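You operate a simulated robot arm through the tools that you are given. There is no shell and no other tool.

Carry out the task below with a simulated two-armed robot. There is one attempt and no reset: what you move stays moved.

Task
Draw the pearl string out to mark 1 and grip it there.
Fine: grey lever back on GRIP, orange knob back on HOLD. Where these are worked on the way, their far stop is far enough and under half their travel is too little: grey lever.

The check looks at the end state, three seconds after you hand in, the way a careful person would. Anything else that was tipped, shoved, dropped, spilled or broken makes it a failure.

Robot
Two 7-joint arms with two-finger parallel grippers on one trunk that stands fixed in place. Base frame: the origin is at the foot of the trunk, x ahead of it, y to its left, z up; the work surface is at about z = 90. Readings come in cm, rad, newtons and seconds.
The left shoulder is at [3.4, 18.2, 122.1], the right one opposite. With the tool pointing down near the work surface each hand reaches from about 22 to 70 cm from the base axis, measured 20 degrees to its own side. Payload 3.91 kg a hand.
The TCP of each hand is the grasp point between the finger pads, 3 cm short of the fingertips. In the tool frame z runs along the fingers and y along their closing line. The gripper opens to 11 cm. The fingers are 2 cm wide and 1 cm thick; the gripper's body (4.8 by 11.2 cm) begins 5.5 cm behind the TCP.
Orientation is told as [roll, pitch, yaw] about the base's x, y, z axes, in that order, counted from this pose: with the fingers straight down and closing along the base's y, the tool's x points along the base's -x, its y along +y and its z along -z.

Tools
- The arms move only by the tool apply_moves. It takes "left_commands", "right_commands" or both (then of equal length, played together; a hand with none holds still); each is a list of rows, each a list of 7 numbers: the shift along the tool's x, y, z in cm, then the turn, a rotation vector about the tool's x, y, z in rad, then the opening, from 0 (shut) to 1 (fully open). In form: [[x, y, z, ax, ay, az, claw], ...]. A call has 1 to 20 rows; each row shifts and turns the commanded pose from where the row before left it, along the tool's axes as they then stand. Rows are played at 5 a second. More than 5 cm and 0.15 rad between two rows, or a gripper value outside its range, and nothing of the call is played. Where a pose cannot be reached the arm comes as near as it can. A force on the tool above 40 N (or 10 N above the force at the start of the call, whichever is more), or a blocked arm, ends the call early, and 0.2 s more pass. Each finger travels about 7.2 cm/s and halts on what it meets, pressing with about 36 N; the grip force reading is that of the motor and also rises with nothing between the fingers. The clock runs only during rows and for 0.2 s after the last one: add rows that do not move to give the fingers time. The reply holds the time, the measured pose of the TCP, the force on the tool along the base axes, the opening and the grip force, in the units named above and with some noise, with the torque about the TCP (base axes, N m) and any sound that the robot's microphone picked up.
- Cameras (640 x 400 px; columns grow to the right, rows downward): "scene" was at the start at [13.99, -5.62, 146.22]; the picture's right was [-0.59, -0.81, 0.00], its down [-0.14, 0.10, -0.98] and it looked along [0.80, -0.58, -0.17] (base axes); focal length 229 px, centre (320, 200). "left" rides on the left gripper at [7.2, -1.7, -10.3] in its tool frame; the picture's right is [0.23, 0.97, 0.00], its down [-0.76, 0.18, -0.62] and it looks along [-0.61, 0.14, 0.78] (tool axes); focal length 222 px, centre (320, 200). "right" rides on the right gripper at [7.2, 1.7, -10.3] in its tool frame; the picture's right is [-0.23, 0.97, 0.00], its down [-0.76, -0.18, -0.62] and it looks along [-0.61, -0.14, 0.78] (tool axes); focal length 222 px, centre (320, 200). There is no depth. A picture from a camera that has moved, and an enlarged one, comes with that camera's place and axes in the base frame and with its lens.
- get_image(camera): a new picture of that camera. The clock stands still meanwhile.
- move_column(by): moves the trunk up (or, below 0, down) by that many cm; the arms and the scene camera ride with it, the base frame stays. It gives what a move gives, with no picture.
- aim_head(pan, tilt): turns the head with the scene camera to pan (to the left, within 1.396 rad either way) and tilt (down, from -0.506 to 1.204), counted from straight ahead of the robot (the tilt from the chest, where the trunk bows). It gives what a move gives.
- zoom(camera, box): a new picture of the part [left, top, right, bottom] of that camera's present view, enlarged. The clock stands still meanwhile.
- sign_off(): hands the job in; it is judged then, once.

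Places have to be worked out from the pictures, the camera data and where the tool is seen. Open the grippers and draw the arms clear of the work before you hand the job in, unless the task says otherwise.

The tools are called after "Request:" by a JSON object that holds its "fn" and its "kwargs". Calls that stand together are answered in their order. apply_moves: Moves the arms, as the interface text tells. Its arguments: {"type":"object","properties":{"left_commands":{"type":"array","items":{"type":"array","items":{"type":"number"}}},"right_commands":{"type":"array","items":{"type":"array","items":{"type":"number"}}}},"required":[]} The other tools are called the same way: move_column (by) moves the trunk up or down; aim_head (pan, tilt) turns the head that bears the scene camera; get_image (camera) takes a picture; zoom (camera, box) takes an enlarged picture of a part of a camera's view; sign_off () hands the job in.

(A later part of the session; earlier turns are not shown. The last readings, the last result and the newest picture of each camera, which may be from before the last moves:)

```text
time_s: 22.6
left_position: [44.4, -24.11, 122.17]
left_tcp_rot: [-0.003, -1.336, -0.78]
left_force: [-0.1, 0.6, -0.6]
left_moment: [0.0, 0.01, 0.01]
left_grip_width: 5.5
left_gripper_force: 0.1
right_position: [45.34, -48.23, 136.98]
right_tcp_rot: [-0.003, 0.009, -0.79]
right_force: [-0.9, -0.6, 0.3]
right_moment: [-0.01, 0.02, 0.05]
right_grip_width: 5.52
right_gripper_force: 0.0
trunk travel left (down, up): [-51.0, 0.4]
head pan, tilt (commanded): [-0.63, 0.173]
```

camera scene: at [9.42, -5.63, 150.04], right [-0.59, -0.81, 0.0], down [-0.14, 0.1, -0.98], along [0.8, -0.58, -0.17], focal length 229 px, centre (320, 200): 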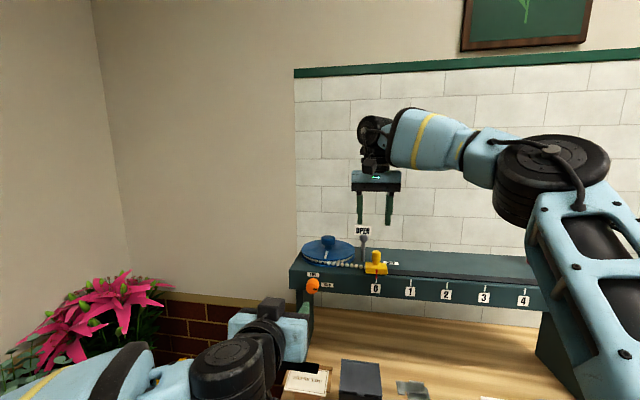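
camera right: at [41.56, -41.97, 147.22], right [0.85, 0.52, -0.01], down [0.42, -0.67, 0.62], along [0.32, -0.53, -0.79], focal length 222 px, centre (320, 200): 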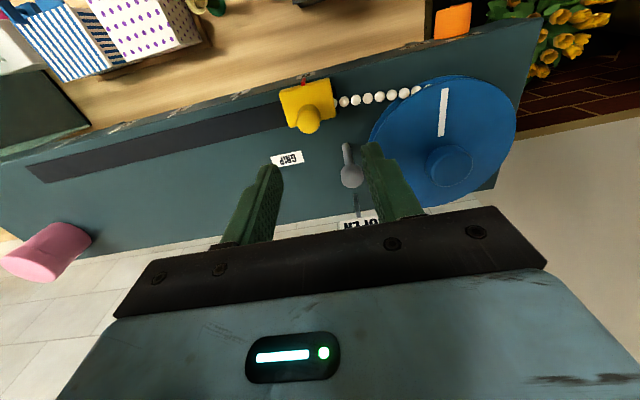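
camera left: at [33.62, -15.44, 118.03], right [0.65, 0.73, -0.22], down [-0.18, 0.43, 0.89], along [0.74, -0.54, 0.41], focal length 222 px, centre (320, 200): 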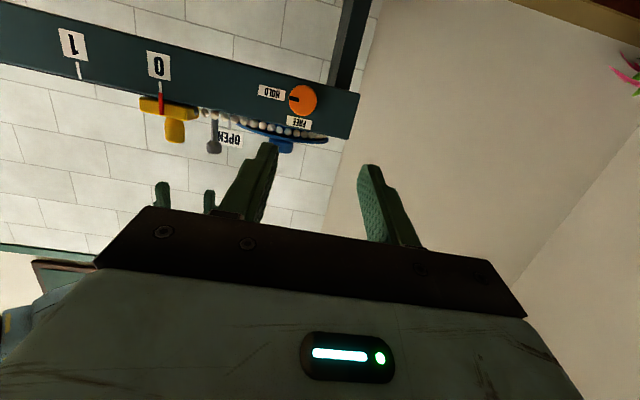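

It now follows without complaint, so I try levelling the hand the rest of the way in small turns while advancing slightly.

Request:
{"fn": "apply_moves", "kwargs": {"left_commands": [[0, 0, 0.8, 0, -0.08, 0, 0.5], [0, 0, 0.8, 0, -0.08, 0, 0.5], [0, 0, 0.8, 0, -0.075, 0, 0.5], [0, 0, 0, 0, 0, 0, 0.5]]}}

```text
time_s: 23.6
left_position: [44.05, -24.45, 122.16]
left_tcp_rot: [-0.01, -1.362, -0.779]
left_force: [-0.5, -0.4, 0.5]
left_moment: [0.02, 0.02, -0.03]
left_grip_width: 5.47
left_gripper_force: 0.2
left hand out of reach, approached as far as the arm can: row 1, 2, 3
right_position: [45.28, -48.18, 136.88]
right_tcp_rot: [-0.005, 0.01, -0.792]
right_force: [-0.1, 1.0, 0.4]
right_moment: [0.0, -0.02, 0.02]
right_grip_width: 5.51
right_gripper_force: 0.1
trunk travel left (down, up): [-51.0, 0.4]
head pan, tilt (commanded): [-0.63, 0.173]
```

Levelling is blocked near pitch -1.36. I turn the head to look at how the left arm is posed before choosing another wrist roll.

Request:
{"fn": "aim_head", "kwargs": {"pan": 0.1, "tilt": 0.7}}

Request:
{"fn": "get_image", "kwargs": {"camera": "scene"}}

```text
time_s: 24.7
left_position: [44.13, -24.54, 122.04]
left_tcp_rot: [-0.01, -1.361, -0.78]
left_force: [0.1, 0.1, -0.1]
left_moment: [0.01, -0.02, 0.02]
left_grip_width: 5.49
left_gripper_force: 0.0
right_position: [45.27, -48.15, 136.94]
right_tcp_rot: [-0.002, 0.009, -0.79]
right_force: [0.4, 0.2, -0.2]
right_moment: [0.04, 0.02, 0.01]
right_grip_width: 5.5
right_gripper_force: 0.1
trunk travel left (down, up): [-51.0, 0.4]
head pan, tilt (commanded): [0.099, 0.7]
```

```text
taken
camera scene: at [10.34, 0.69, 145.26], right [0.1, -1.0, 0.0], down [-0.64, -0.06, -0.77], along [0.76, 0.08, -0.64], focal length 229 px, centre (320, 200)
```

scene: 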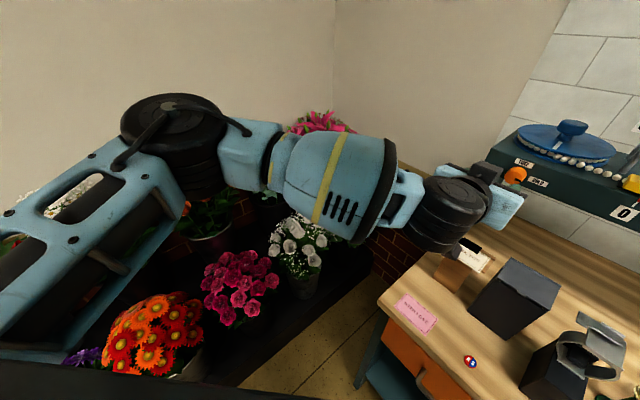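

The elbow sits far out to the left, so the forearm comes in sideways; stretching further toward the knob should ease the wrist. I advance to about 6 cm before the knob, lowering onto its axis.

Request:
{"fn": "apply_moves", "kwargs": {"left_commands": [[0.44, -0.43, 1.95, 0, 0, 0, 0.5], [0.44, -0.43, 1.95, 0, 0, 0, 0.5], [0.44, -0.43, 1.95, 0, 0, 0, 0.5], [0, 0, 0, 0, 0, 0, 0.5]]}}

Request:
{"fn": "get_image", "kwargs": {"camera": "scene"}}

Request:
{"fn": "get_image", "kwargs": {"camera": "left"}}

```text
time_s: 25.7
left_position: [47.14, -29.29, 119.65]
left_tcp_rot: [-0.013, -1.361, -0.779]
left_force: [-0.2, 0.8, 0.3]
left_moment: [0.04, -0.01, 0.0]
left_grip_width: 5.48
left_gripper_force: 0.1
right_position: [45.32, -48.16, 137.05]
right_tcp_rot: [-0.004, 0.009, -0.791]
right_force: [-0.7, -0.3, 1.4]
right_moment: [-0.01, 0.04, -0.01]
right_grip_width: 5.52
right_gripper_force: 0.0
trunk travel left (down, up): [-51.0, 0.4]
head pan, tilt (commanded): [0.099, 0.7]
```

```text
taken
camera scene: at [10.34, 0.74, 145.25], right [0.1, -1.0, 0.0], down [-0.64, -0.06, -0.76], along [0.76, 0.08, -0.64], focal length 229 px, centre (320, 200)
```

scene: 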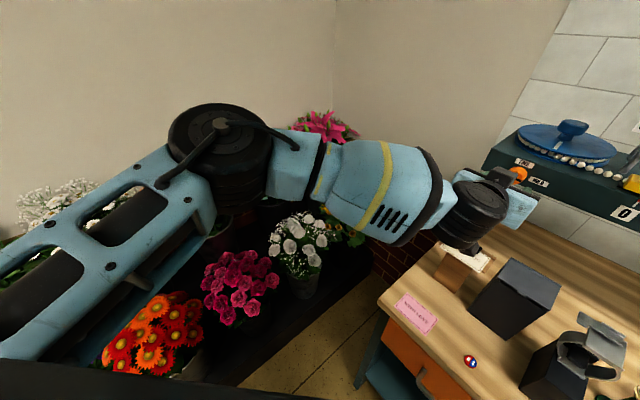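

```text
taken
camera left: at [37.78, -22.13, 114.71], right [0.66, 0.72, -0.22], down [-0.19, 0.45, 0.87], along [0.73, -0.53, 0.43], focal length 222 px, centre (320, 200)
```

left: 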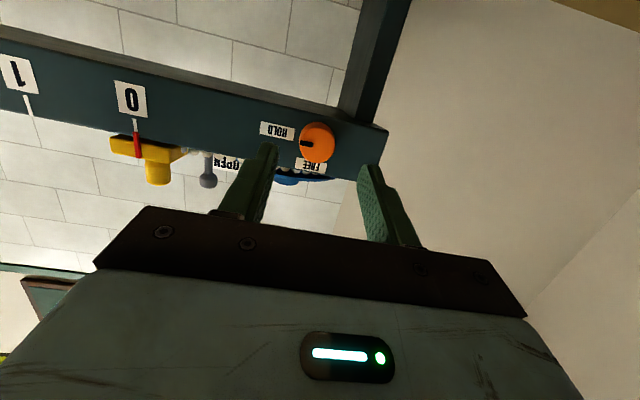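

Reached the standoff at 6 cm before the knob, on its axis. Now I try levelling again here.

Request:
{"fn": "apply_moves", "kwargs": {"left_commands": [[0, 0, 0, 0, -0.07, 0, 0.5], [0, 0, 0, 0, -0.07, 0, 0.5], [0, 0, 0, 0, -0.07, 0, 0.5], [0, 0, 0, 0, 0, 0, 0.5]]}}

```text
time_s: 26.7
left_position: [47.11, -29.28, 119.57]
left_tcp_rot: [-0.01, -1.361, -0.778]
left_force: [0.2, 0.1, 0.1]
left_moment: [0.0, 0.01, -0.01]
left_grip_width: 5.48
left_gripper_force: 0.1
left hand out of reach, approached as far as the arm can: row 1, 2, 3
right_position: [45.28, -48.15, 136.99]
right_tcp_rot: [-0.004, 0.009, -0.79]
right_force: [-0.4, 0.1, 0.0]
right_moment: [0.0, 0.01, 0.01]
right_grip_width: 5.48
right_gripper_force: 0.0
trunk travel left (down, up): [-51.0, 0.4]
head pan, tilt (commanded): [0.099, 0.7]
```

The limit stays at -1.36 in this roll. I roll the hand about its own axis by +0.75 (a good starting angle for a quarter turn back to FREE) and see whether the wrist then can level.

Request:
{"fn": "apply_moves", "kwargs": {"left_commands": [[0, 0, 0, 0, 0, 0.15, 0.5], [0, 0, 0, 0, 0, 0.15, 0.5], [0, 0, 0, 0, 0, 0.15, 0.5], [0, 0, 0, 0, 0, 0.15, 0.5], [0, 0, 0, 0, 0, 0.15, 0.5], [0, 0, 0, 0, 0, 0, 0.5]]}}

Request:
{"fn": "get_image", "kwargs": {"camera": "left"}}

```text
time_s: 28.1
left_position: [47.97, -28.38, 119.34]
left_tcp_rot: [1.258, -0.807, -2.114]
left_force: [0.3, 0.0, -0.1]
left_moment: [-0.01, -0.01, 0.0]
left_grip_width: 5.5
left_gripper_force: 0.0
right_position: [45.12, -48.32, 136.98]
right_tcp_rot: [-0.004, 0.009, -0.79]
right_force: [0.2, -0.2, 0.0]
right_moment: [0.02, -0.01, -0.02]
right_grip_width: 5.49
right_gripper_force: 0.0
trunk travel left (down, up): [-51.0, 0.4]
head pan, tilt (commanded): [0.099, 0.7]
```

```text
taken
camera left: at [42.35, -17.77, 115.22], right [0.68, 0.55, 0.48], down [-0.6, 0.05, 0.8], along [0.42, -0.83, 0.37], focal length 222 px, centre (320, 200)
```

left: 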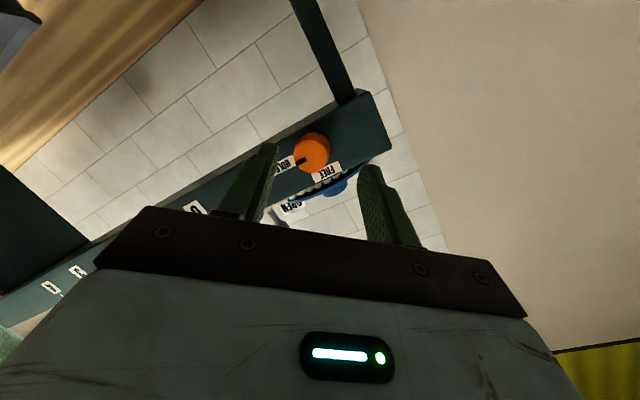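

The pointing direction kept (12° below level), only rolled. I check for settling, then try to level in this roll.

Request:
{"fn": "apply_moves", "kwargs": {"left_commands": [[0, 0, 0, 0.05, -0.05, 0, 0.5], [0, 0, 0, 0.05, -0.05, 0, 0.5], [0, 0, 0, 0, 0, 0, 0.5]]}}

Request:
{"fn": "get_image", "kwargs": {"camera": "left"}}

```text
time_s: 28.9
left_position: [46.62, -29.61, 119.82]
left_tcp_rot: [1.267, -0.827, -2.279]
left_force: [-0.4, 0.6, -0.1]
left_moment: [-0.03, 0.01, 0.02]
left_grip_width: 5.49
left_gripper_force: 0.0
left hand out of reach, approached as far as the arm can: row 1
right_position: [45.25, -48.16, 137.09]
right_tcp_rot: [-0.002, 0.008, -0.79]
right_force: [0.3, 0.4, 0.3]
right_moment: [-0.01, 0.0, 0.01]
right_grip_width: 5.5
right_gripper_force: 0.2
trunk travel left (down, up): [-51.0, 0.4]
head pan, tilt (commanded): [0.099, 0.7]
```

```text
taken
camera left: at [42.6, -18.27, 115.55], right [0.77, 0.45, 0.46], down [-0.58, 0.16, 0.8], along [0.28, -0.88, 0.38], focal length 222 px, centre (320, 200)
```

left: 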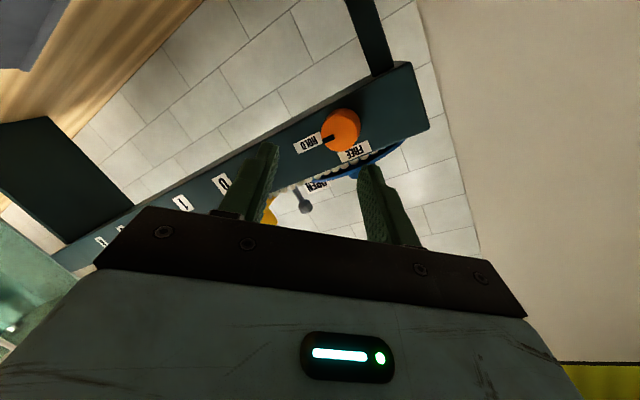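

The hand cannot point higher than about 12° below level from this shoulder height. Lowering the trunk should let the forearm rise toward the knob, so I first draw the right hand back off the bench and the left hand back and unrolled, both into free space.

Request:
{"fn": "apply_moves", "kwargs": {"left_commands": [[0, 0, -2.5, 0, 0, -0.15, 0.5], [0, 0, -2.5, 0, 0, -0.15, 0.5], [0, 0, -2.5, 0, 0, -0.15, 0.5], [0, 0, 0, 0, 0, -0.15, 0.5], [0, 0, 0, 0, 0, -0.15, 0.5], [0, 0, 0, 0, 0, 0, 0.5]], "right_commands": [[3, 0, 0, 0, 0, 0, 0.5], [3, 0, 0, 0, 0, 0, 0.5], [3, 0, 0, 0, 0, 0, 0.5], [0, 0, 0, 0, 0, 0, 0.5], [0, 0, 0, 0, 0, 0, 0.5], [0, 0, 0, 0, 0, 0, 0.5]]}}

Request:
{"fn": "get_image", "kwargs": {"camera": "left"}}

Request:
{"fn": "get_image", "kwargs": {"camera": "right"}}

```text
time_s: 30.3
left_position: [43.02, -22.99, 121.04]
left_tcp_rot: [-0.163, -1.365, -0.77]
left_force: [0.4, 0.4, -1.0]
left_moment: [0.0, 0.04, 0.02]
left_grip_width: 5.48
left_gripper_force: 0.0
left hand out of reach, approached as far as the arm can: row 1
right_position: [39.02, -41.94, 136.89]
right_tcp_rot: [-0.004, 0.008, -0.79]
right_force: [0.4, -0.2, 0.0]
right_moment: [-0.01, 0.01, 0.03]
right_grip_width: 5.52
right_gripper_force: 0.0
trunk travel left (down, up): [-51.0, 0.4]
head pan, tilt (commanded): [0.099, 0.7]
```

```text
taken
camera left: at [34.66, -14.71, 116.16], right [0.75, 0.62, -0.25], down [-0.11, 0.49, 0.87], along [0.66, -0.62, 0.43], focal length 222 px, centre (320, 200)
```

left: 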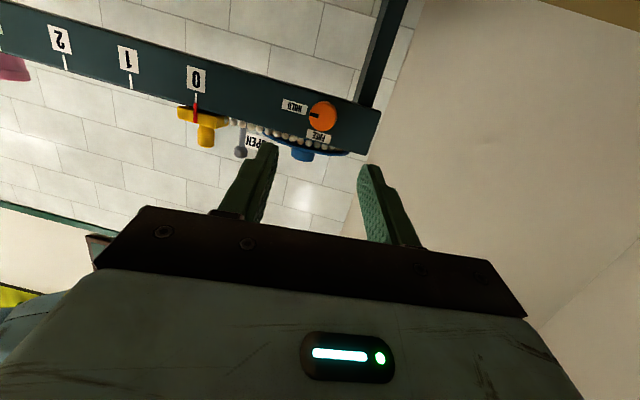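

```text
taken
camera right: at [35.1, -35.63, 147.28], right [0.85, 0.52, -0.01], down [0.41, -0.67, 0.62], along [0.32, -0.53, -0.79], focal length 222 px, centre (320, 200)
```

right: 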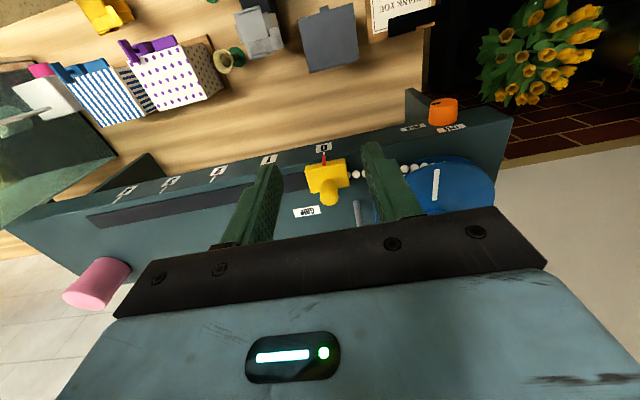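

Both hands are clear. I lower the trunk 6 cm and turn the head back to the bench.

Request:
{"fn": "move_column", "kwargs": {"by": -6}}

Request:
{"fn": "aim_head", "kwargs": {"pan": -0.63, "tilt": 0.25}}

Request:
{"fn": "get_image", "kwargs": {"camera": "scene"}}

```text
time_s: 31.3
left_position: [44.8, -22.71, 105.88]
left_tcp_rot: [-0.573, -1.184, -0.38]
left_force: [-11.5, 19.5, 20.3]
left_moment: [0.16, -0.7, 0.77]
left_grip_width: 5.4
left_gripper_force: 0.2
right_position: [38.69, -41.55, 131.36]
right_tcp_rot: [-0.002, 0.003, -0.79]
right_force: [0.6, -0.3, 0.2]
right_moment: [0.01, -0.02, 0.0]
right_grip_width: 5.5
right_gripper_force: 0.0
trunk travel left (down, up): [-45.0, 6.4]
head pan, tilt (commanded): [0.099, 0.7]
```

```text
time_s: 32.4
left_position: [44.77, -22.67, 105.87]
left_tcp_rot: [-0.573, -1.182, -0.381]
left_force: [-13.0, 22.7, 24.7]
left_moment: [0.13, -0.88, 0.9]
left_grip_width: 5.42
left_gripper_force: 0.0
right_position: [38.58, -41.53, 131.19]
right_tcp_rot: [-0.004, 0.005, -0.79]
right_force: [-0.3, -0.3, -0.4]
right_moment: [0.01, -0.02, 0.05]
right_grip_width: 5.52
right_gripper_force: 0.0
trunk travel left (down, up): [-45.0, 6.4]
head pan, tilt (commanded): [-0.63, 0.25]
```

```text
taken
camera scene: at [15.95, -5.21, 142.47], right [-0.59, -0.81, 0.0], down [-0.2, 0.14, -0.97], along [0.78, -0.57, -0.24], focal length 229 px, centre (320, 200)
```

scene: 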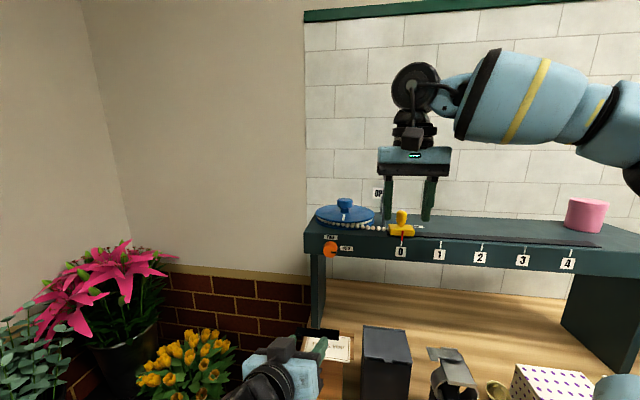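

The left hand dropped much further than 6 cm and reads about 35 N of contact near the card. Before moving I look closely at what it touches (the clock stands still).

Request:
{"fn": "get_image", "kwargs": {"camera": "left"}}

Request:
{"fn": "zoom", "kwargs": {"camera": "scene", "box": [230, 300, 420, 400]}}

Request:
{"fn": "get_image", "kwargs": {"camera": "right"}}

```text
taken
camera left: at [35.57, -14.41, 102.8], right [0.68, 0.61, -0.41], down [0.08, 0.49, 0.87], along [0.73, -0.62, 0.28], focal length 222 px, centre (320, 200)
```

left: 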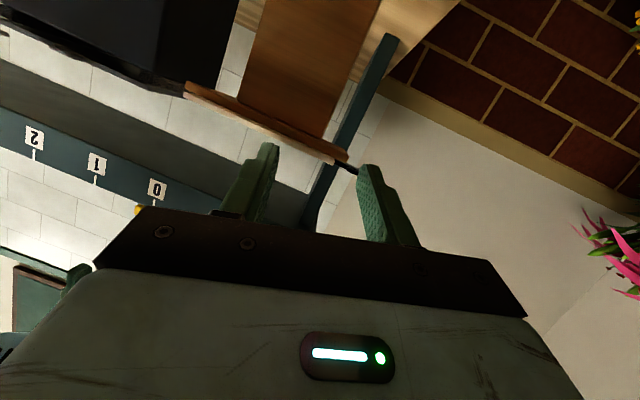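

```text
3.37 times, centred on (325, 350) of scene
camera zoom: at [15.95, -5.21, 142.47], right [-0.59, -0.81, 0.0], down [-0.2, 0.14, -0.97], along [0.78, -0.57, -0.24], focal length 771 px, centre (303, -305)
```

zoom: 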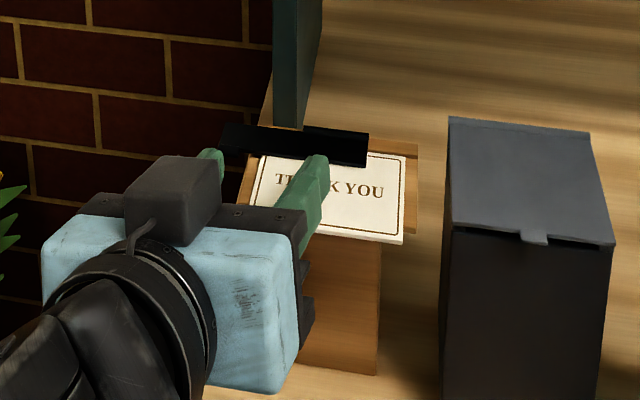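

```text
taken
camera right: at [34.72, -35.13, 141.57], right [0.85, 0.52, -0.01], down [0.41, -0.67, 0.62], along [0.32, -0.53, -0.78], focal length 222 px, centre (320, 200)
```

right: 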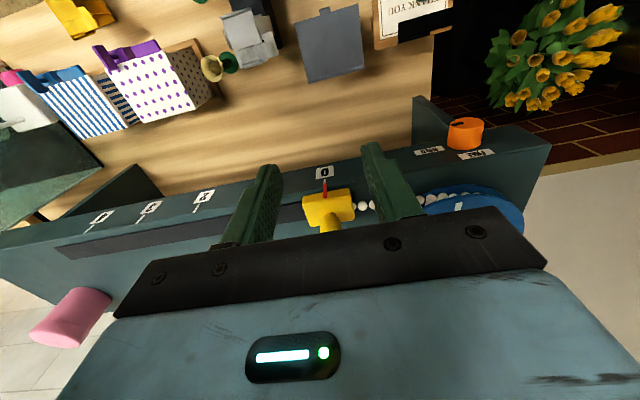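

The hand swung down beside the card stand and is pressing on something there, though the stand looks upright. I lift it gently up and back along the reaction force.

Request:
{"fn": "apply_moves", "kwargs": {"left_commands": [[-0.36, -0.07, -0.33, 0, 0, 0, 0.5], [-0.36, -0.07, -0.33, 0, 0, 0, 0.5], [0, 0, 0, 0, 0, 0, 0.5]]}}

Request:
{"fn": "zoom", "kwargs": {"camera": "scene", "box": [230, 300, 420, 400]}}

```text
time_s: 33.2
left_position: [45.03, -22.7, 106.31]
left_tcp_rot: [-0.561, -1.173, -0.383]
left_force: [-0.1, 0.7, -0.3]
left_moment: [-0.01, -0.01, -0.02]
left_grip_width: 5.51
left_gripper_force: 0.0
right_position: [38.93, -41.87, 131.05]
right_tcp_rot: [-0.005, 0.011, -0.792]
right_force: [-0.1, -0.3, 1.2]
right_moment: [0.01, 0.0, -0.02]
right_grip_width: 5.54
right_gripper_force: 0.1
trunk travel left (down, up): [-45.0, 6.4]
head pan, tilt (commanded): [-0.63, 0.25]
```

```text
3.37 times, centred on (325, 350) of scene
camera zoom: at [16.37, -5.64, 142.39], right [-0.59, -0.81, 0.0], down [-0.2, 0.15, -0.97], along [0.78, -0.57, -0.25], focal length 771 px, centre (303, -305)
```

zoom: 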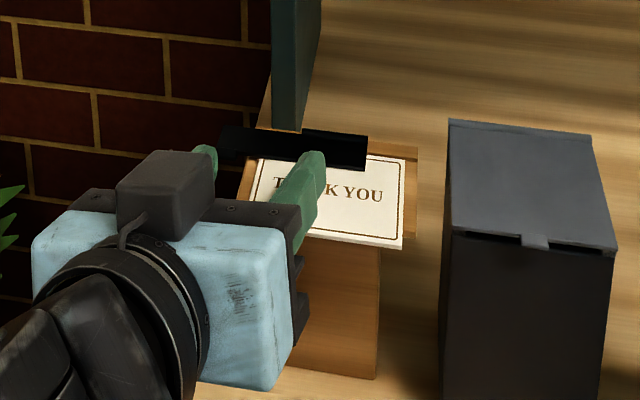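

Contact is released (force zero) and the card stand still looks as it did. I raise the left hand well clear.

Request:
{"fn": "apply_moves", "kwargs": {"left_commands": [[-0.93, -0.2, -0.32, 0, 0, 0, 0.5], [-1.4, -0.3, -0.48, 0, 0, 0, 0.5], [-1.85, -0.4, -0.64, 0, 0, 0, 0.5], [-1.85, -0.4, -0.64, 0, 0, 0, 0.5], [-1.85, -0.4, -0.64, 0, 0, 0, 0.5], [0, 0, 0, 0, 0, 0, 0.5]]}}

Request:
{"fn": "get_image", "kwargs": {"camera": "scene"}}

Request:
{"fn": "get_image", "kwargs": {"camera": "left"}}

```text
time_s: 34.6
left_position: [44.99, -22.65, 114.89]
left_tcp_rot: [-0.565, -1.176, -0.384]
left_force: [0.3, -0.6, 0.5]
left_moment: [-0.01, 0.02, 0.01]
left_grip_width: 5.52
left_gripper_force: 0.0
right_position: [39.0, -41.83, 131.07]
right_tcp_rot: [-0.005, 0.009, -0.791]
right_force: [-0.2, 0.0, -0.1]
right_moment: [0.02, 0.02, 0.01]
right_grip_width: 5.48
right_gripper_force: 0.0
trunk travel left (down, up): [-45.0, 6.4]
head pan, tilt (commanded): [-0.63, 0.25]
```

```text
taken
camera scene: at [16.35, -5.64, 142.4], right [-0.59, -0.81, 0.0], down [-0.2, 0.15, -0.97], along [0.78, -0.57, -0.25], focal length 229 px, centre (320, 200)
```

scene: 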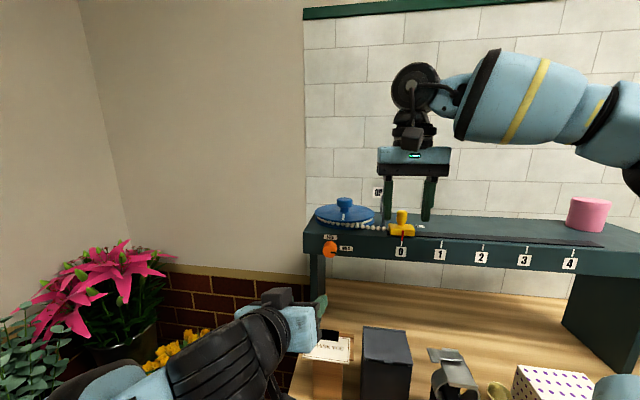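

```text
taken
camera left: at [35.73, -14.41, 111.99], right [0.67, 0.62, -0.41], down [0.08, 0.49, 0.87], along [0.73, -0.62, 0.28], focal length 222 px, centre (320, 200)
```

left: 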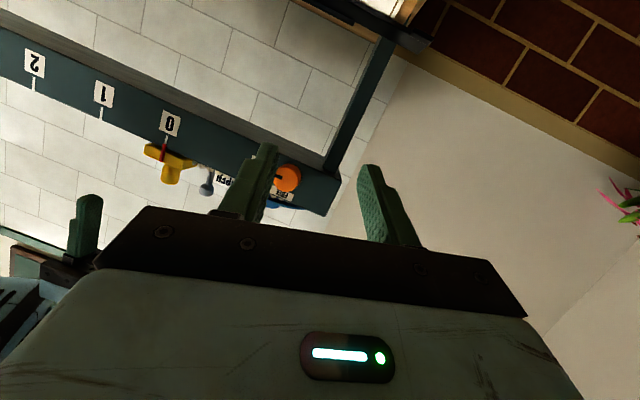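

The hand is clear and follows again. I shift it onto the knob's axis at z 119 and then try levelling with the lower shoulder.

Request:
{"fn": "apply_moves", "kwargs": {"left_commands": [[-1.43, -1.17, 0.7, 0, 0, 0, 0.5], [-1.43, -1.17, 0.7, 0, 0, 0, 0.5], [-1.43, -1.17, 0.7, 0, 0, 0, 0.5], [0, 0, 0, -0.042, -0.088, 0.045, 0.5], [0, 0, 0, -0.042, -0.088, 0.045, 0.5], [0, 0, 0, -0.042, -0.088, 0.045, 0.5], [0, 0, 0, -0.042, -0.088, 0.045, 0.5], [0, 0, 0, 0, 0, 0, 0.5]]}}

Request:
{"fn": "get_image", "kwargs": {"camera": "left"}}

Request:
{"fn": "get_image", "kwargs": {"camera": "scene"}}

```text
time_s: 36.4
left_position: [44.85, -27.07, 118.95]
left_tcp_rot: [-0.527, -1.373, -0.335]
left_force: [1.3, -0.4, -0.6]
left_moment: [-0.01, 0.0, 0.01]
left_grip_width: 5.5
left_gripper_force: 0.1
left hand out of reach, approached as far as the arm can: row 6, 7
right_position: [38.93, -41.84, 131.02]
right_tcp_rot: [-0.003, 0.008, -0.791]
right_force: [0.5, -0.8, -0.8]
right_moment: [0.02, -0.01, 0.01]
right_grip_width: 5.48
right_gripper_force: 0.1
trunk travel left (down, up): [-45.0, 6.4]
head pan, tilt (commanded): [-0.63, 0.25]
```

```text
taken
camera left: at [35.75, -19.79, 113.77], right [0.69, 0.65, -0.32], down [-0.12, 0.54, 0.83], along [0.71, -0.54, 0.45], focal length 222 px, centre (320, 200)
```

left: 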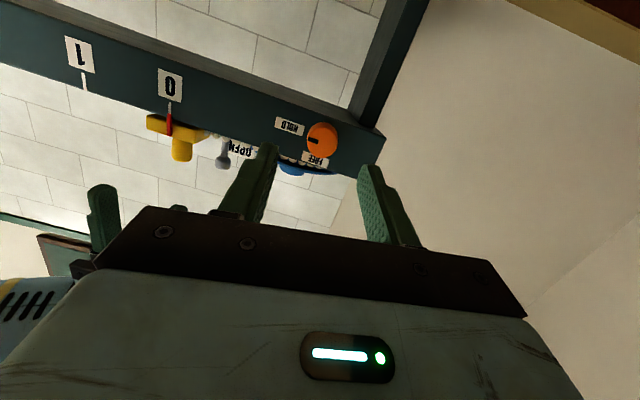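

```text
taken
camera scene: at [16.33, -5.65, 142.41], right [-0.59, -0.81, 0.0], down [-0.2, 0.15, -0.97], along [0.78, -0.57, -0.25], focal length 229 px, centre (320, 200)
```

scene: 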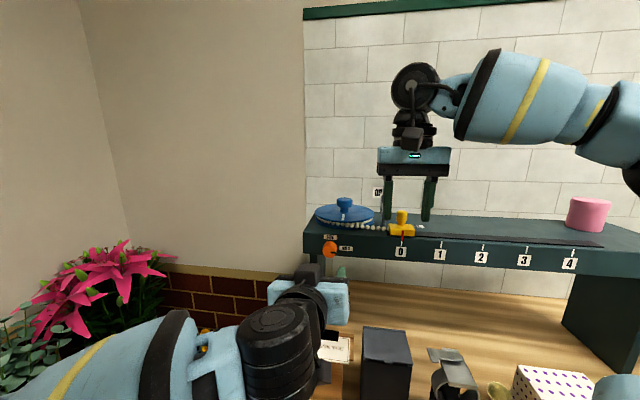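

It got to 9° below level; better but not square. My earlier roll test lifted about the wrong axis, so I try again: roll +0.75 about the tool axis and then lift properly.

Request:
{"fn": "apply_moves", "kwargs": {"left_commands": [[0, 0, 0, 0, 0, 0.15, 0.5], [0, 0, 0, 0, 0, 0.15, 0.5], [0, 0, 0, 0, 0, 0.15, 0.5], [0, 0, 0, 0, 0, 0.15, 0.5], [0, 0, 0, 0, 0, 0.15, 0.5], [0, 0, 0, 0, 0, 0, 0.5], [0, 0, 0, 0, 0, 0, 0.5]]}}

Request:
{"fn": "apply_moves", "kwargs": {"left_commands": [[0, 0, 0, -0.055, -0.058, 0, 0.5], [0, 0, 0, -0.055, -0.058, 0, 0.5], [0, 0, 0, 0, 0, 0, 0.5]]}}

Request:
{"fn": "get_image", "kwargs": {"camera": "left"}}

```text
time_s: 38.0
left_position: [44.86, -27.12, 118.95]
left_tcp_rot: [1.297, -0.9, -2.224]
left_force: [-0.1, -0.3, 0.2]
left_moment: [0.02, 0.0, 0.0]
left_grip_width: 5.51
left_gripper_force: 0.1
right_position: [38.97, -41.83, 130.95]
right_tcp_rot: [-0.004, 0.008, -0.79]
right_force: [0.5, -0.8, 0.7]
right_moment: [0.02, 0.01, 0.01]
right_grip_width: 5.49
right_gripper_force: 0.1
trunk travel left (down, up): [-45.0, 6.4]
head pan, tilt (commanded): [-0.63, 0.25]
```

```text
time_s: 38.8
left_position: [44.8, -27.0, 118.95]
left_tcp_rot: [1.293, -0.903, -2.223]
left_force: [-0.2, -0.4, -0.1]
left_moment: [0.01, 0.02, 0.03]
left_grip_width: 5.51
left_gripper_force: 0.0
left hand out of reach, approached as far as the arm can: row 1, 2
right_position: [39.03, -41.73, 130.97]
right_tcp_rot: [-0.002, 0.009, -0.789]
right_force: [0.0, -0.3, -0.3]
right_moment: [0.0, -0.01, 0.0]
right_grip_width: 5.49
right_gripper_force: 0.1
trunk travel left (down, up): [-45.0, 6.4]
head pan, tilt (commanded): [-0.63, 0.25]
```

```text
taken
camera left: at [39.92, -16.31, 114.03], right [0.74, 0.54, 0.4], down [-0.56, 0.17, 0.81], along [0.36, -0.83, 0.43], focal length 222 px, centre (320, 200)
```

left: 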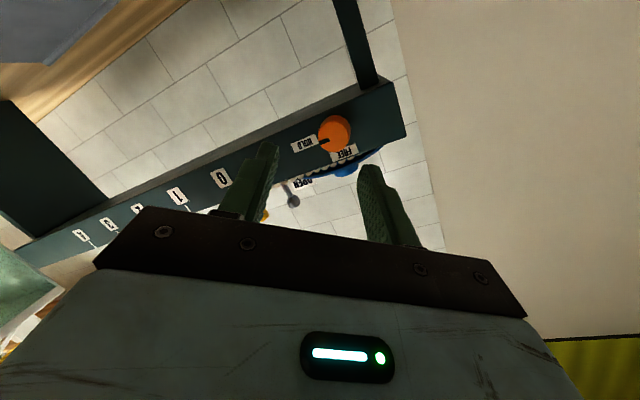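

Rolling is free, but lifting is blocked at 9–10° below level whatever the roll. The knob can also be worked with the hand slanting down: the pads stay parallel to the knob's axis if I turn the hand about that axis rather than its own. I set the hand at 65° from straight down, rolled 45° to the right, for a quarter turn to the left.

Request:
{"fn": "apply_moves", "kwargs": {"left_commands": [[0, 0, 0, -0.067, 0.123, 0.03, 0.5], [0, 0, 0, -0.067, 0.123, 0.03, 0.5], [0, 0, 0, -0.067, 0.123, 0.03, 0.5], [0, 0, 0, 0, 0, 0, 0.5], [0, 0, 0, 0, 0, 0, 0.5]]}}

Request:
{"fn": "get_image", "kwargs": {"camera": "left"}}

Request:
{"fn": "get_image", "kwargs": {"camera": "scene"}}

```text
time_s: 39.9
left_position: [51.04, -21.57, 117.46]
left_tcp_rot: [1.046, -0.753, -1.559]
left_force: [0.2, 0.3, 0.0]
left_moment: [0.0, 0.04, 0.0]
left_grip_width: 5.48
left_gripper_force: 0.1
right_position: [38.98, -41.78, 130.96]
right_tcp_rot: [-0.005, 0.01, -0.79]
right_force: [0.1, -0.3, -0.5]
right_moment: [0.0, 0.0, 0.01]
right_grip_width: 5.5
right_gripper_force: 0.0
trunk travel left (down, up): [-45.0, 6.4]
head pan, tilt (commanded): [-0.63, 0.25]
stopped in row 5 (left hand): the arm was blocked; the commanded pose is now the measured one
```

```text
taken
camera left: at [41.18, -13.81, 115.33], right [0.48, 0.75, 0.46], down [-0.45, -0.24, 0.86], along [0.76, -0.62, 0.22], focal length 222 px, centre (320, 200)
```

left: 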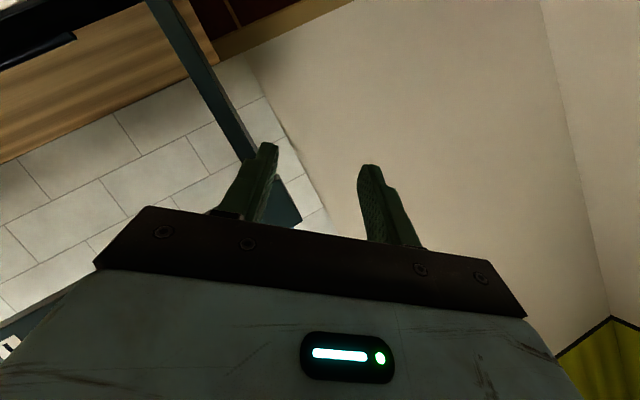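

```text
taken
camera scene: at [16.33, -5.63, 142.41], right [-0.59, -0.81, 0.0], down [-0.2, 0.15, -0.97], along [0.78, -0.57, -0.25], focal length 229 px, centre (320, 200)
```

scene: 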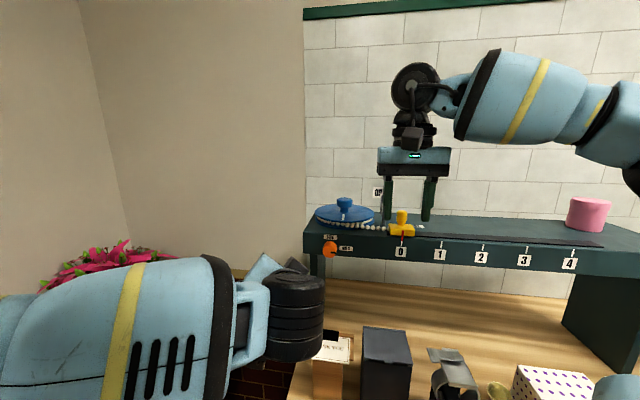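

The arm reported being blocked and has drifted to [51,-21.6,117.5]. I look at the left arm itself before doing anything more.

Request:
{"fn": "aim_head", "kwargs": {"pan": 0.2, "tilt": 0.6}}

Request:
{"fn": "get_image", "kwargs": {"camera": "scene"}}

```text
time_s: 41.0
left_position: [50.98, -21.61, 117.48]
left_tcp_rot: [1.046, -0.753, -1.559]
left_force: [-0.4, 0.2, -0.5]
left_moment: [0.01, 0.03, -0.01]
left_grip_width: 5.49
left_gripper_force: 0.2
right_position: [38.87, -41.87, 130.91]
right_tcp_rot: [-0.006, 0.009, -0.791]
right_force: [-0.5, 0.0, 0.2]
right_moment: [-0.03, 0.01, 0.02]
right_grip_width: 5.51
right_gripper_force: 0.1
trunk travel left (down, up): [-45.0, 6.4]
head pan, tilt (commanded): [0.201, 0.6]
```

```text
taken
camera scene: at [17.46, 1.61, 139.19], right [0.2, -0.98, 0.0], down [-0.55, -0.11, -0.83], along [0.81, 0.16, -0.56], focal length 229 px, centre (320, 200)
```

scene: 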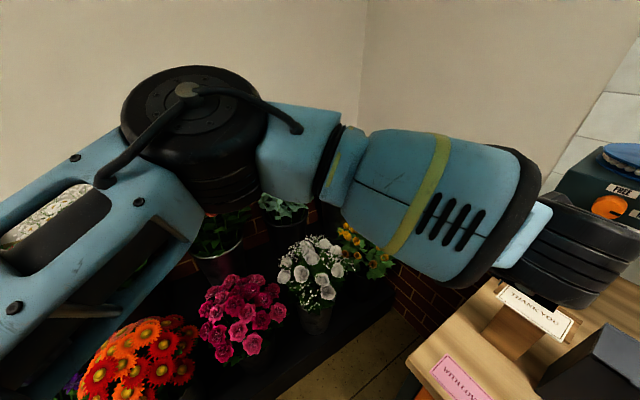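

The arm is folded with the forearm coming in sideways; nothing is being touched. A steeper slant (45°) suits this arm much better, so I draw the hand up and back first, slowly, and then turn it to 45°.

Request:
{"fn": "apply_moves", "kwargs": {"left_commands": [[-1.4, -0.2, -1.14, 0, 0, 0, 0.5], [-1.4, -0.2, -1.14, 0, 0, 0, 0.5], [-1.4, -0.2, -1.14, 0, 0, 0, 0.5], [-1.4, -0.2, -1.14, 0, 0, 0, 0.5], [-1.4, -0.2, -1.14, 0, 0, 0, 0.5], [-1.4, -0.2, -1.14, 0, 0, 0, 0.5], [0, 0, 0, 0, 0, 0, 0.5]]}}

Request:
{"fn": "get_image", "kwargs": {"camera": "scene"}}

```text
time_s: 42.1
left_position: [50.89, -20.93, 117.54]
left_tcp_rot: [0.828, -0.769, -1.323]
left_force: [0.4, -0.1, -0.3]
left_moment: [-0.01, 0.01, 0.02]
left_grip_width: 5.54
left_gripper_force: 0.1
right_position: [39.16, -41.85, 130.92]
right_tcp_rot: [-0.003, 0.007, -0.791]
right_force: [0.4, -0.3, 0.2]
right_moment: [0.02, 0.0, -0.02]
right_grip_width: 5.48
right_gripper_force: 0.0
trunk travel left (down, up): [-45.0, 6.4]
head pan, tilt (commanded): [0.201, 0.6]
stopped in row 5 (left hand): the arm was blocked; the commanded pose is now the measured one
```

```text
taken
camera scene: at [17.46, 1.63, 139.19], right [0.2, -0.98, 0.0], down [-0.55, -0.11, -0.83], along [0.81, 0.16, -0.56], focal length 229 px, centre (320, 200)
```

scene: 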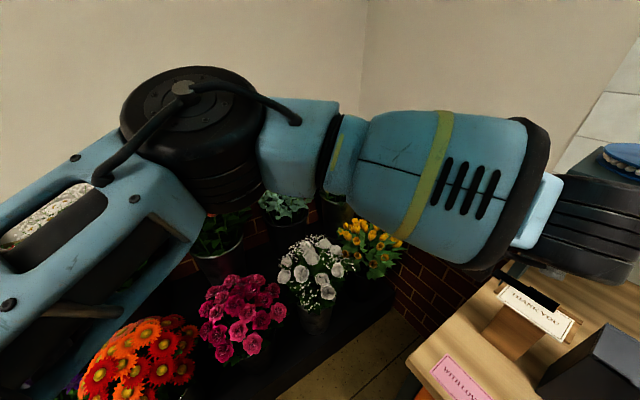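

Blocked again without any tool force. I probe with a small straight-back move to see what this arm will follow.

Request:
{"fn": "apply_moves", "kwargs": {"left_commands": [[0, 0, -0.5, 0, 0, 0, 0.5], [0, 0, -0.5, 0, 0, 0, 0.5], [0, 0, 0, 0, 0, 0, 0.5]]}}

Request:
{"fn": "get_image", "kwargs": {"camera": "left"}}

Request:
{"fn": "get_image", "kwargs": {"camera": "right"}}

```text
time_s: 42.9
left_position: [49.94, -20.82, 117.87]
left_tcp_rot: [0.823, -0.768, -1.323]
left_force: [-0.2, 0.3, 0.4]
left_moment: [0.02, 0.02, -0.01]
left_grip_width: 5.53
left_gripper_force: 0.0
right_position: [39.04, -41.81, 131.0]
right_tcp_rot: [-0.005, 0.011, -0.79]
right_force: [0.2, -1.0, 0.3]
right_moment: [0.01, -0.06, 0.0]
right_grip_width: 5.52
right_gripper_force: 0.0
trunk travel left (down, up): [-45.0, 6.4]
head pan, tilt (commanded): [0.201, 0.6]
```

```text
taken
camera left: at [39.3, -13.88, 117.01], right [0.48, 0.8, 0.36], down [-0.29, -0.24, 0.93], along [0.83, -0.55, 0.12], focal length 222 px, centre (320, 200)
```

left: 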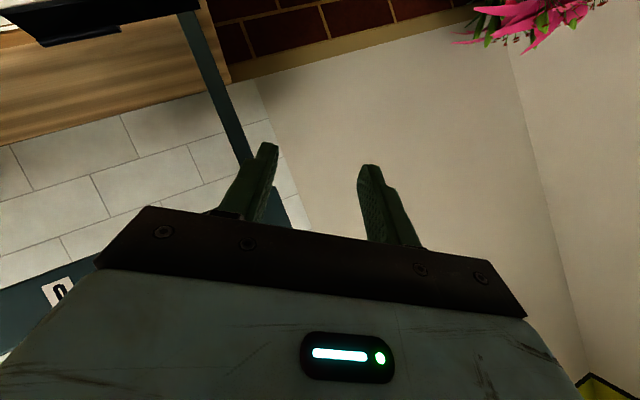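

```text
taken
camera right: at [35.11, -35.57, 141.34], right [0.85, 0.52, -0.01], down [0.41, -0.67, 0.62], along [0.32, -0.53, -0.79], focal length 222 px, centre (320, 200)
```

right: 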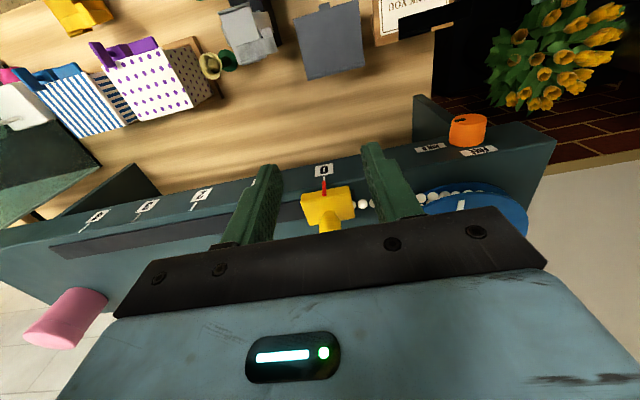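

Small moves work. The trouble is the wrist bending too far when the hand points straight ahead, so I turn it back toward the panel (steeper, no roll) with the TCP held.

Request:
{"fn": "apply_moves", "kwargs": {"left_commands": [[0, 0, 0, 0.0876, 0.0282, -0.0726, 0.5], [0, 0, 0, 0.0876, 0.0282, -0.0726, 0.5], [0, 0, 0, 0.0876, 0.0282, -0.0726, 0.5], [0, 0, 0, 0.0876, 0.0282, -0.0726, 0.5], [0, 0, 0, 0.0876, 0.0282, -0.0726, 0.5], [0, 0, 0, 0, 0, 0, 0.5]]}}

Request:
{"fn": "get_image", "kwargs": {"camera": "left"}}

Request:
{"fn": "get_image", "kwargs": {"camera": "scene"}}

```text
time_s: 44.3
left_position: [49.9, -20.96, 117.89]
left_tcp_rot: [-0.004, -0.786, -0.782]
left_force: [0.2, -0.6, -0.1]
left_moment: [0.04, 0.0, -0.02]
left_grip_width: 5.49
left_gripper_force: 0.1
right_position: [38.91, -41.85, 130.99]
right_tcp_rot: [-0.004, 0.01, -0.79]
right_force: [-0.5, -0.8, 0.0]
right_moment: [0.02, -0.02, -0.02]
right_grip_width: 5.45
right_gripper_force: 0.0
trunk travel left (down, up): [-45.0, 6.4]
head pan, tilt (commanded): [0.201, 0.6]
```

```text
taken
camera left: at [39.89, -13.23, 120.16], right [0.57, 0.8, -0.16], down [0.2, 0.06, 0.98], along [0.79, -0.59, -0.12], focal length 222 px, centre (320, 200)
```

left: 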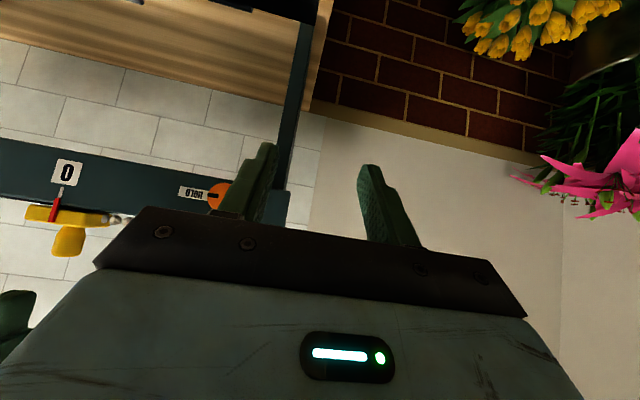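

```text
taken
camera scene: at [17.43, 1.6, 139.19], right [0.2, -0.98, 0.0], down [-0.55, -0.11, -0.83], along [0.81, 0.16, -0.56], focal length 229 px, centre (320, 200)
```

scene: 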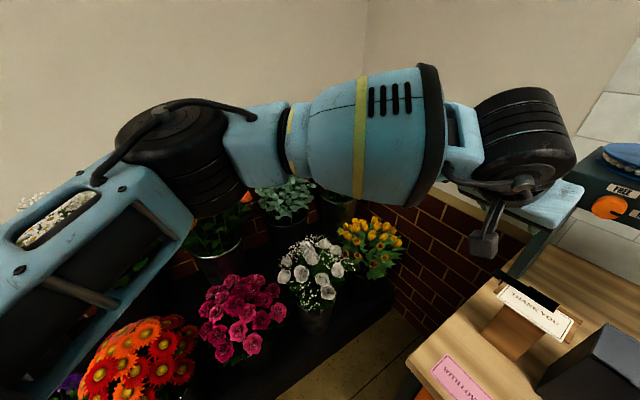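

Now the hand sits exactly at 45° slant, square to the panel. I slide it sideways into line with the knob at a 7 cm standoff.

Request:
{"fn": "apply_moves", "kwargs": {"left_commands": [[-0.87, -1.99, -0.2, 0, 0, 0, 0.5], [-0.87, -1.99, -0.2, 0, 0, 0, 0.5], [-0.87, -1.99, -0.2, 0, 0, 0, 0.5], [-0.87, -1.99, -0.2, 0, 0, 0, 0.5], [0, 0, 0, 0, 0, 0, 0.5]]}}

Request:
{"fn": "aim_head", "kwargs": {"pan": -0.55, "tilt": 0.35}}

Request:
{"fn": "get_image", "kwargs": {"camera": "left"}}

Request:
{"fn": "get_image", "kwargs": {"camera": "scene"}}

```text
time_s: 45.7
left_position: [48.77, -25.11, 120.86]
left_tcp_rot: [-0.045, -0.78, -0.693]
left_force: [0.4, 0.3, 0.4]
left_moment: [0.03, 0.04, 0.03]
left_grip_width: 5.48
left_gripper_force: 0.1
right_position: [38.95, -41.87, 130.93]
right_tcp_rot: [-0.004, 0.01, -0.791]
right_force: [0.3, -0.3, -0.4]
right_moment: [0.0, 0.02, 0.01]
right_grip_width: 5.51
right_gripper_force: 0.0
trunk travel left (down, up): [-45.0, 6.4]
head pan, tilt (commanded): [0.201, 0.6]
stopped in row 5 (left hand): the arm was blocked; the commanded pose is now the measured one
```

```text
time_s: 46.8
left_position: [48.56, -25.15, 120.96]
left_tcp_rot: [-0.044, -0.78, -0.692]
left_force: [0.0, 1.0, -1.3]
left_moment: [0.0, 0.03, -0.01]
left_grip_width: 5.5
left_gripper_force: 0.2
right_position: [39.04, -41.89, 130.99]
right_tcp_rot: [-0.003, 0.01, -0.79]
right_force: [-0.4, -0.7, -0.5]
right_moment: [0.03, 0.01, 0.0]
right_grip_width: 5.48
right_gripper_force: 0.1
trunk travel left (down, up): [-45.0, 6.4]
head pan, tilt (commanded): [-0.55, 0.351]
```

```text
taken
camera left: at [38.32, -18.13, 123.24], right [0.52, 0.83, -0.19], down [0.21, 0.09, 0.97], along [0.83, -0.55, -0.13], focal length 222 px, centre (320, 200)
```

left: 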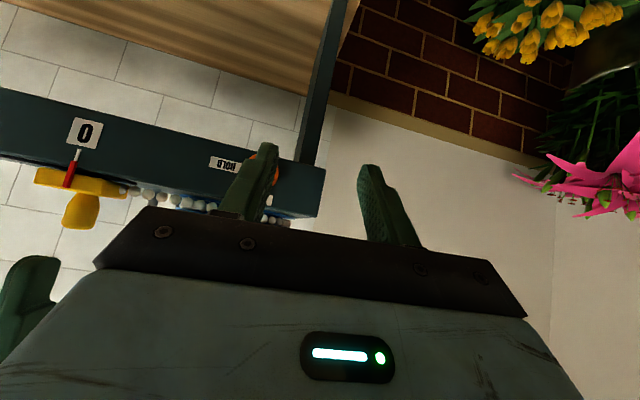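

```text
taken
camera scene: at [16.74, -5.0, 141.46], right [-0.52, -0.85, 0.0], down [-0.29, 0.18, -0.94], along [0.8, -0.49, -0.34], focal length 229 px, centre (320, 200)
```

scene: 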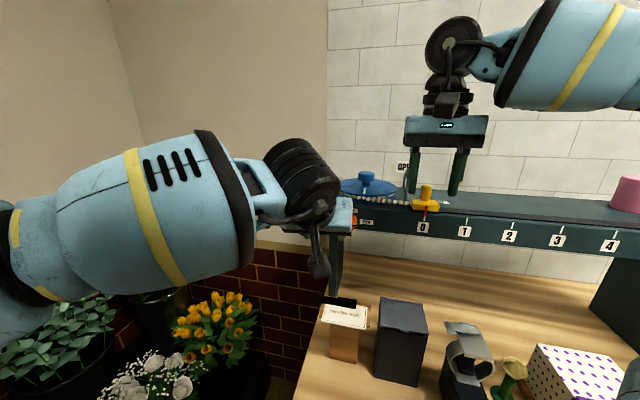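

The left elbow cannot come further inward, so the left wrist stays left of about y -18 and cannot get square onto the knob. The right arm can reach the knob well with a slanted hand, so I withdraw the left hand to near its starting place.

Request:
{"fn": "apply_moves", "kwargs": {"left_commands": [[0.44, 1.5, -2.95, 0, 0, 0, 0.5], [0.44, 1.5, -2.95, 0, 0, 0, 0.5], [0.44, 1.5, -2.95, 0, 0, 0, 0.5], [0.44, 1.5, -2.95, 0, 0, 0, 0.5], [0.44, 1.5, -2.95, 0, 0, 0, 0.5], [0.44, 1.5, -2.95, 0, 0, 0, 0.5], [0.44, 1.5, -2.95, 0, 0, 0, 0.5], [0, 0, 0, 0, 0, 0, 0.5]]}}

Request:
{"fn": "get_image", "kwargs": {"camera": "scene"}}

```text
time_s: 48.6
left_position: [43.15, -6.28, 132.94]
left_tcp_rot: [-0.041, -0.779, -0.701]
left_force: [0.1, 0.0, -0.2]
left_moment: [0.01, -0.01, 0.01]
left_grip_width: 5.5
left_gripper_force: 0.0
right_position: [38.97, -41.77, 131.0]
right_tcp_rot: [-0.003, 0.009, -0.789]
right_force: [0.6, -0.8, 0.6]
right_moment: [0.0, 0.01, 0.01]
right_grip_width: 5.51
right_gripper_force: 0.0
trunk travel left (down, up): [-45.0, 6.4]
head pan, tilt (commanded): [-0.55, 0.351]
```

```text
taken
camera scene: at [16.76, -5.07, 141.46], right [-0.52, -0.85, 0.0], down [-0.29, 0.18, -0.94], along [0.8, -0.49, -0.34], focal length 229 px, centre (320, 200)
```

scene: 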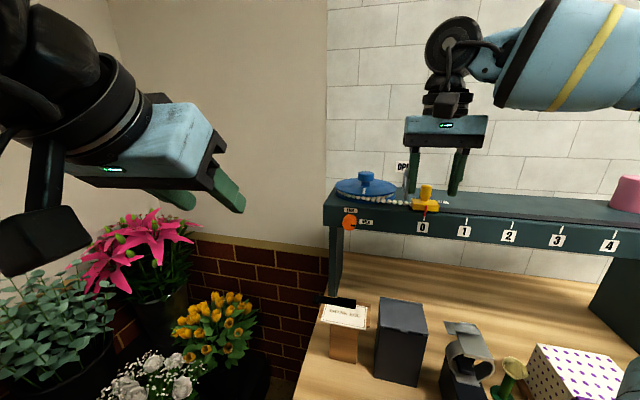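

The left hand is clear of the bench. I move it a little further back, then bring the right hand in front of the knob while tilting it to a 45° slant.

Request:
{"fn": "apply_moves", "kwargs": {"left_commands": [[2.5, 0.7, -3.47, 0, 0, 0, 0.5], [2.5, 0.7, -3.47, 0, 0, 0, 0.5], [2.5, 0.7, -3.47, 0, 0, 0, 0.5], [0, 0, 0, 0, 0, 0, 0.5]]}}

Request:
{"fn": "apply_moves", "kwargs": {"right_commands": [[1.5, 2.42, 0.83, 0, -0.131, 0, 0.5], [1.6, 2.42, 0.63, 0, -0.131, 0, 0.5], [1.66, 2.42, 0.41, 0, -0.131, 0, 0.5], [1.7, 2.42, 0.19, 0, -0.131, 0, 0.5], [1.71, 2.42, -0.03, 0, -0.131, 0, 0.5], [1.7, 2.42, -0.26, 0, -0.131, 0, 0.5], [0, 0, 0, 0, 0, 0, 0.5]]}}

Request:
{"fn": "get_image", "kwargs": {"camera": "right"}}

Request:
{"fn": "get_image", "kwargs": {"camera": "scene"}}

```text
time_s: 49.6
left_position: [35.83, 3.93, 134.79]
left_tcp_rot: [-0.064, -0.764, -0.669]
left_force: [-0.2, 0.3, 0.3]
left_moment: [0.03, 0.0, -0.01]
left_grip_width: 5.49
left_gripper_force: 0.1
right_position: [38.97, -41.95, 130.92]
right_tcp_rot: [-0.003, 0.011, -0.788]
right_force: [0.3, -0.1, -0.3]
right_moment: [-0.03, 0.04, -0.01]
right_grip_width: 5.49
right_gripper_force: 0.1
trunk travel left (down, up): [-45.0, 6.4]
head pan, tilt (commanded): [-0.55, 0.351]
```

```text
time_s: 51.2
left_position: [35.78, 3.9, 134.7]
left_tcp_rot: [-0.061, -0.767, -0.67]
left_force: [-0.8, -0.1, 0.7]
left_moment: [0.02, 0.01, 0.02]
left_grip_width: 5.51
left_gripper_force: 0.1
right_position: [42.8, -25.13, 126.12]
right_tcp_rot: [-0.004, -0.779, -0.786]
right_force: [-1.1, 0.6, 1.0]
right_moment: [0.01, -0.01, 0.0]
right_grip_width: 5.49
right_gripper_force: 0.0
trunk travel left (down, up): [-45.0, 6.4]
head pan, tilt (commanded): [-0.55, 0.351]
```

```text
taken
camera right: at [35.21, -15.17, 128.32], right [0.81, 0.57, 0.16], down [-0.05, -0.2, 0.98], along [0.59, -0.8, -0.13], focal length 222 px, centre (320, 200)
```

right: 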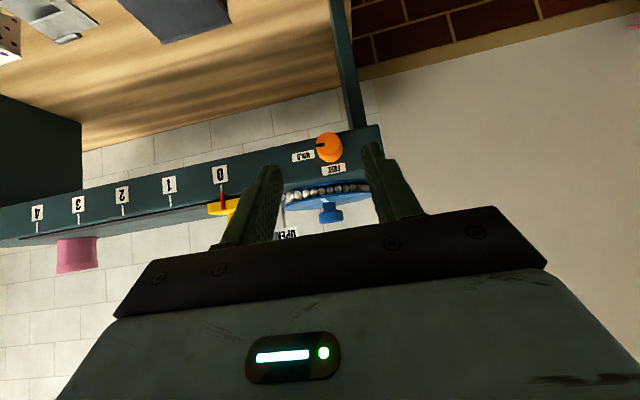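

```text
taken
camera scene: at [17.63, -2.79, 142.54], right [-0.28, -0.96, 0.0], down [-0.22, 0.07, -0.97], along [0.93, -0.27, -0.23], focal length 229 px, centre (320, 200)
```

scene: 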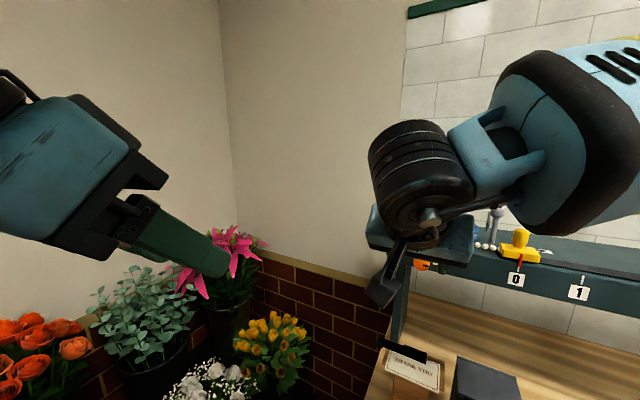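

The right hand is in front of the knob at 45°, but the head camera got nudged aside by the right arm: the arm is folded too close to the body. Raising the trunk again sets the shoulders back and gives room, so I go up 6 cm.

Request:
{"fn": "move_column", "kwargs": {"by": 6}}

Request:
{"fn": "get_image", "kwargs": {"camera": "scene"}}

Request:
{"fn": "get_image", "kwargs": {"camera": "right"}}

```text
time_s: 52.2
left_position: [35.21, 3.93, 141.07]
left_tcp_rot: [-0.041, -0.78, -0.701]
left_force: [0.8, 0.2, 0.1]
left_moment: [-0.01, -0.04, -0.04]
left_grip_width: 5.48
left_gripper_force: 0.0
right_position: [43.03, -25.26, 131.99]
right_tcp_rot: [-0.01, -0.777, -0.786]
right_force: [0.0, -1.0, 0.1]
right_moment: [-0.04, 0.0, 0.01]
right_grip_width: 5.49
right_gripper_force: 0.0
trunk travel left (down, up): [-51.0, 0.4]
head pan, tilt (commanded): [-0.55, 0.351]
```

```text
taken
camera scene: at [9.92, -5.02, 148.38], right [-0.52, -0.85, 0.0], down [-0.29, 0.18, -0.94], along [0.8, -0.49, -0.34], focal length 229 px, centre (320, 200)
```

scene: 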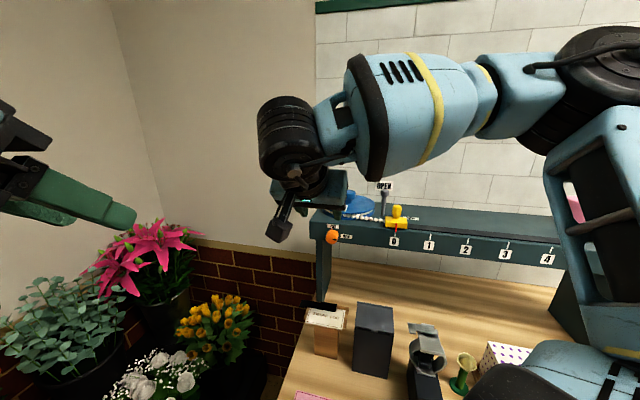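

```text
taken
camera right: at [35.44, -15.23, 134.17], right [0.81, 0.57, 0.15], down [-0.05, -0.2, 0.98], along [0.59, -0.8, -0.13], focal length 222 px, centre (320, 200)
```

right: 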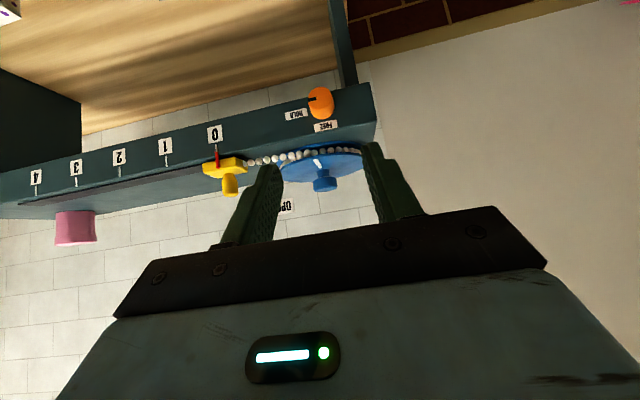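

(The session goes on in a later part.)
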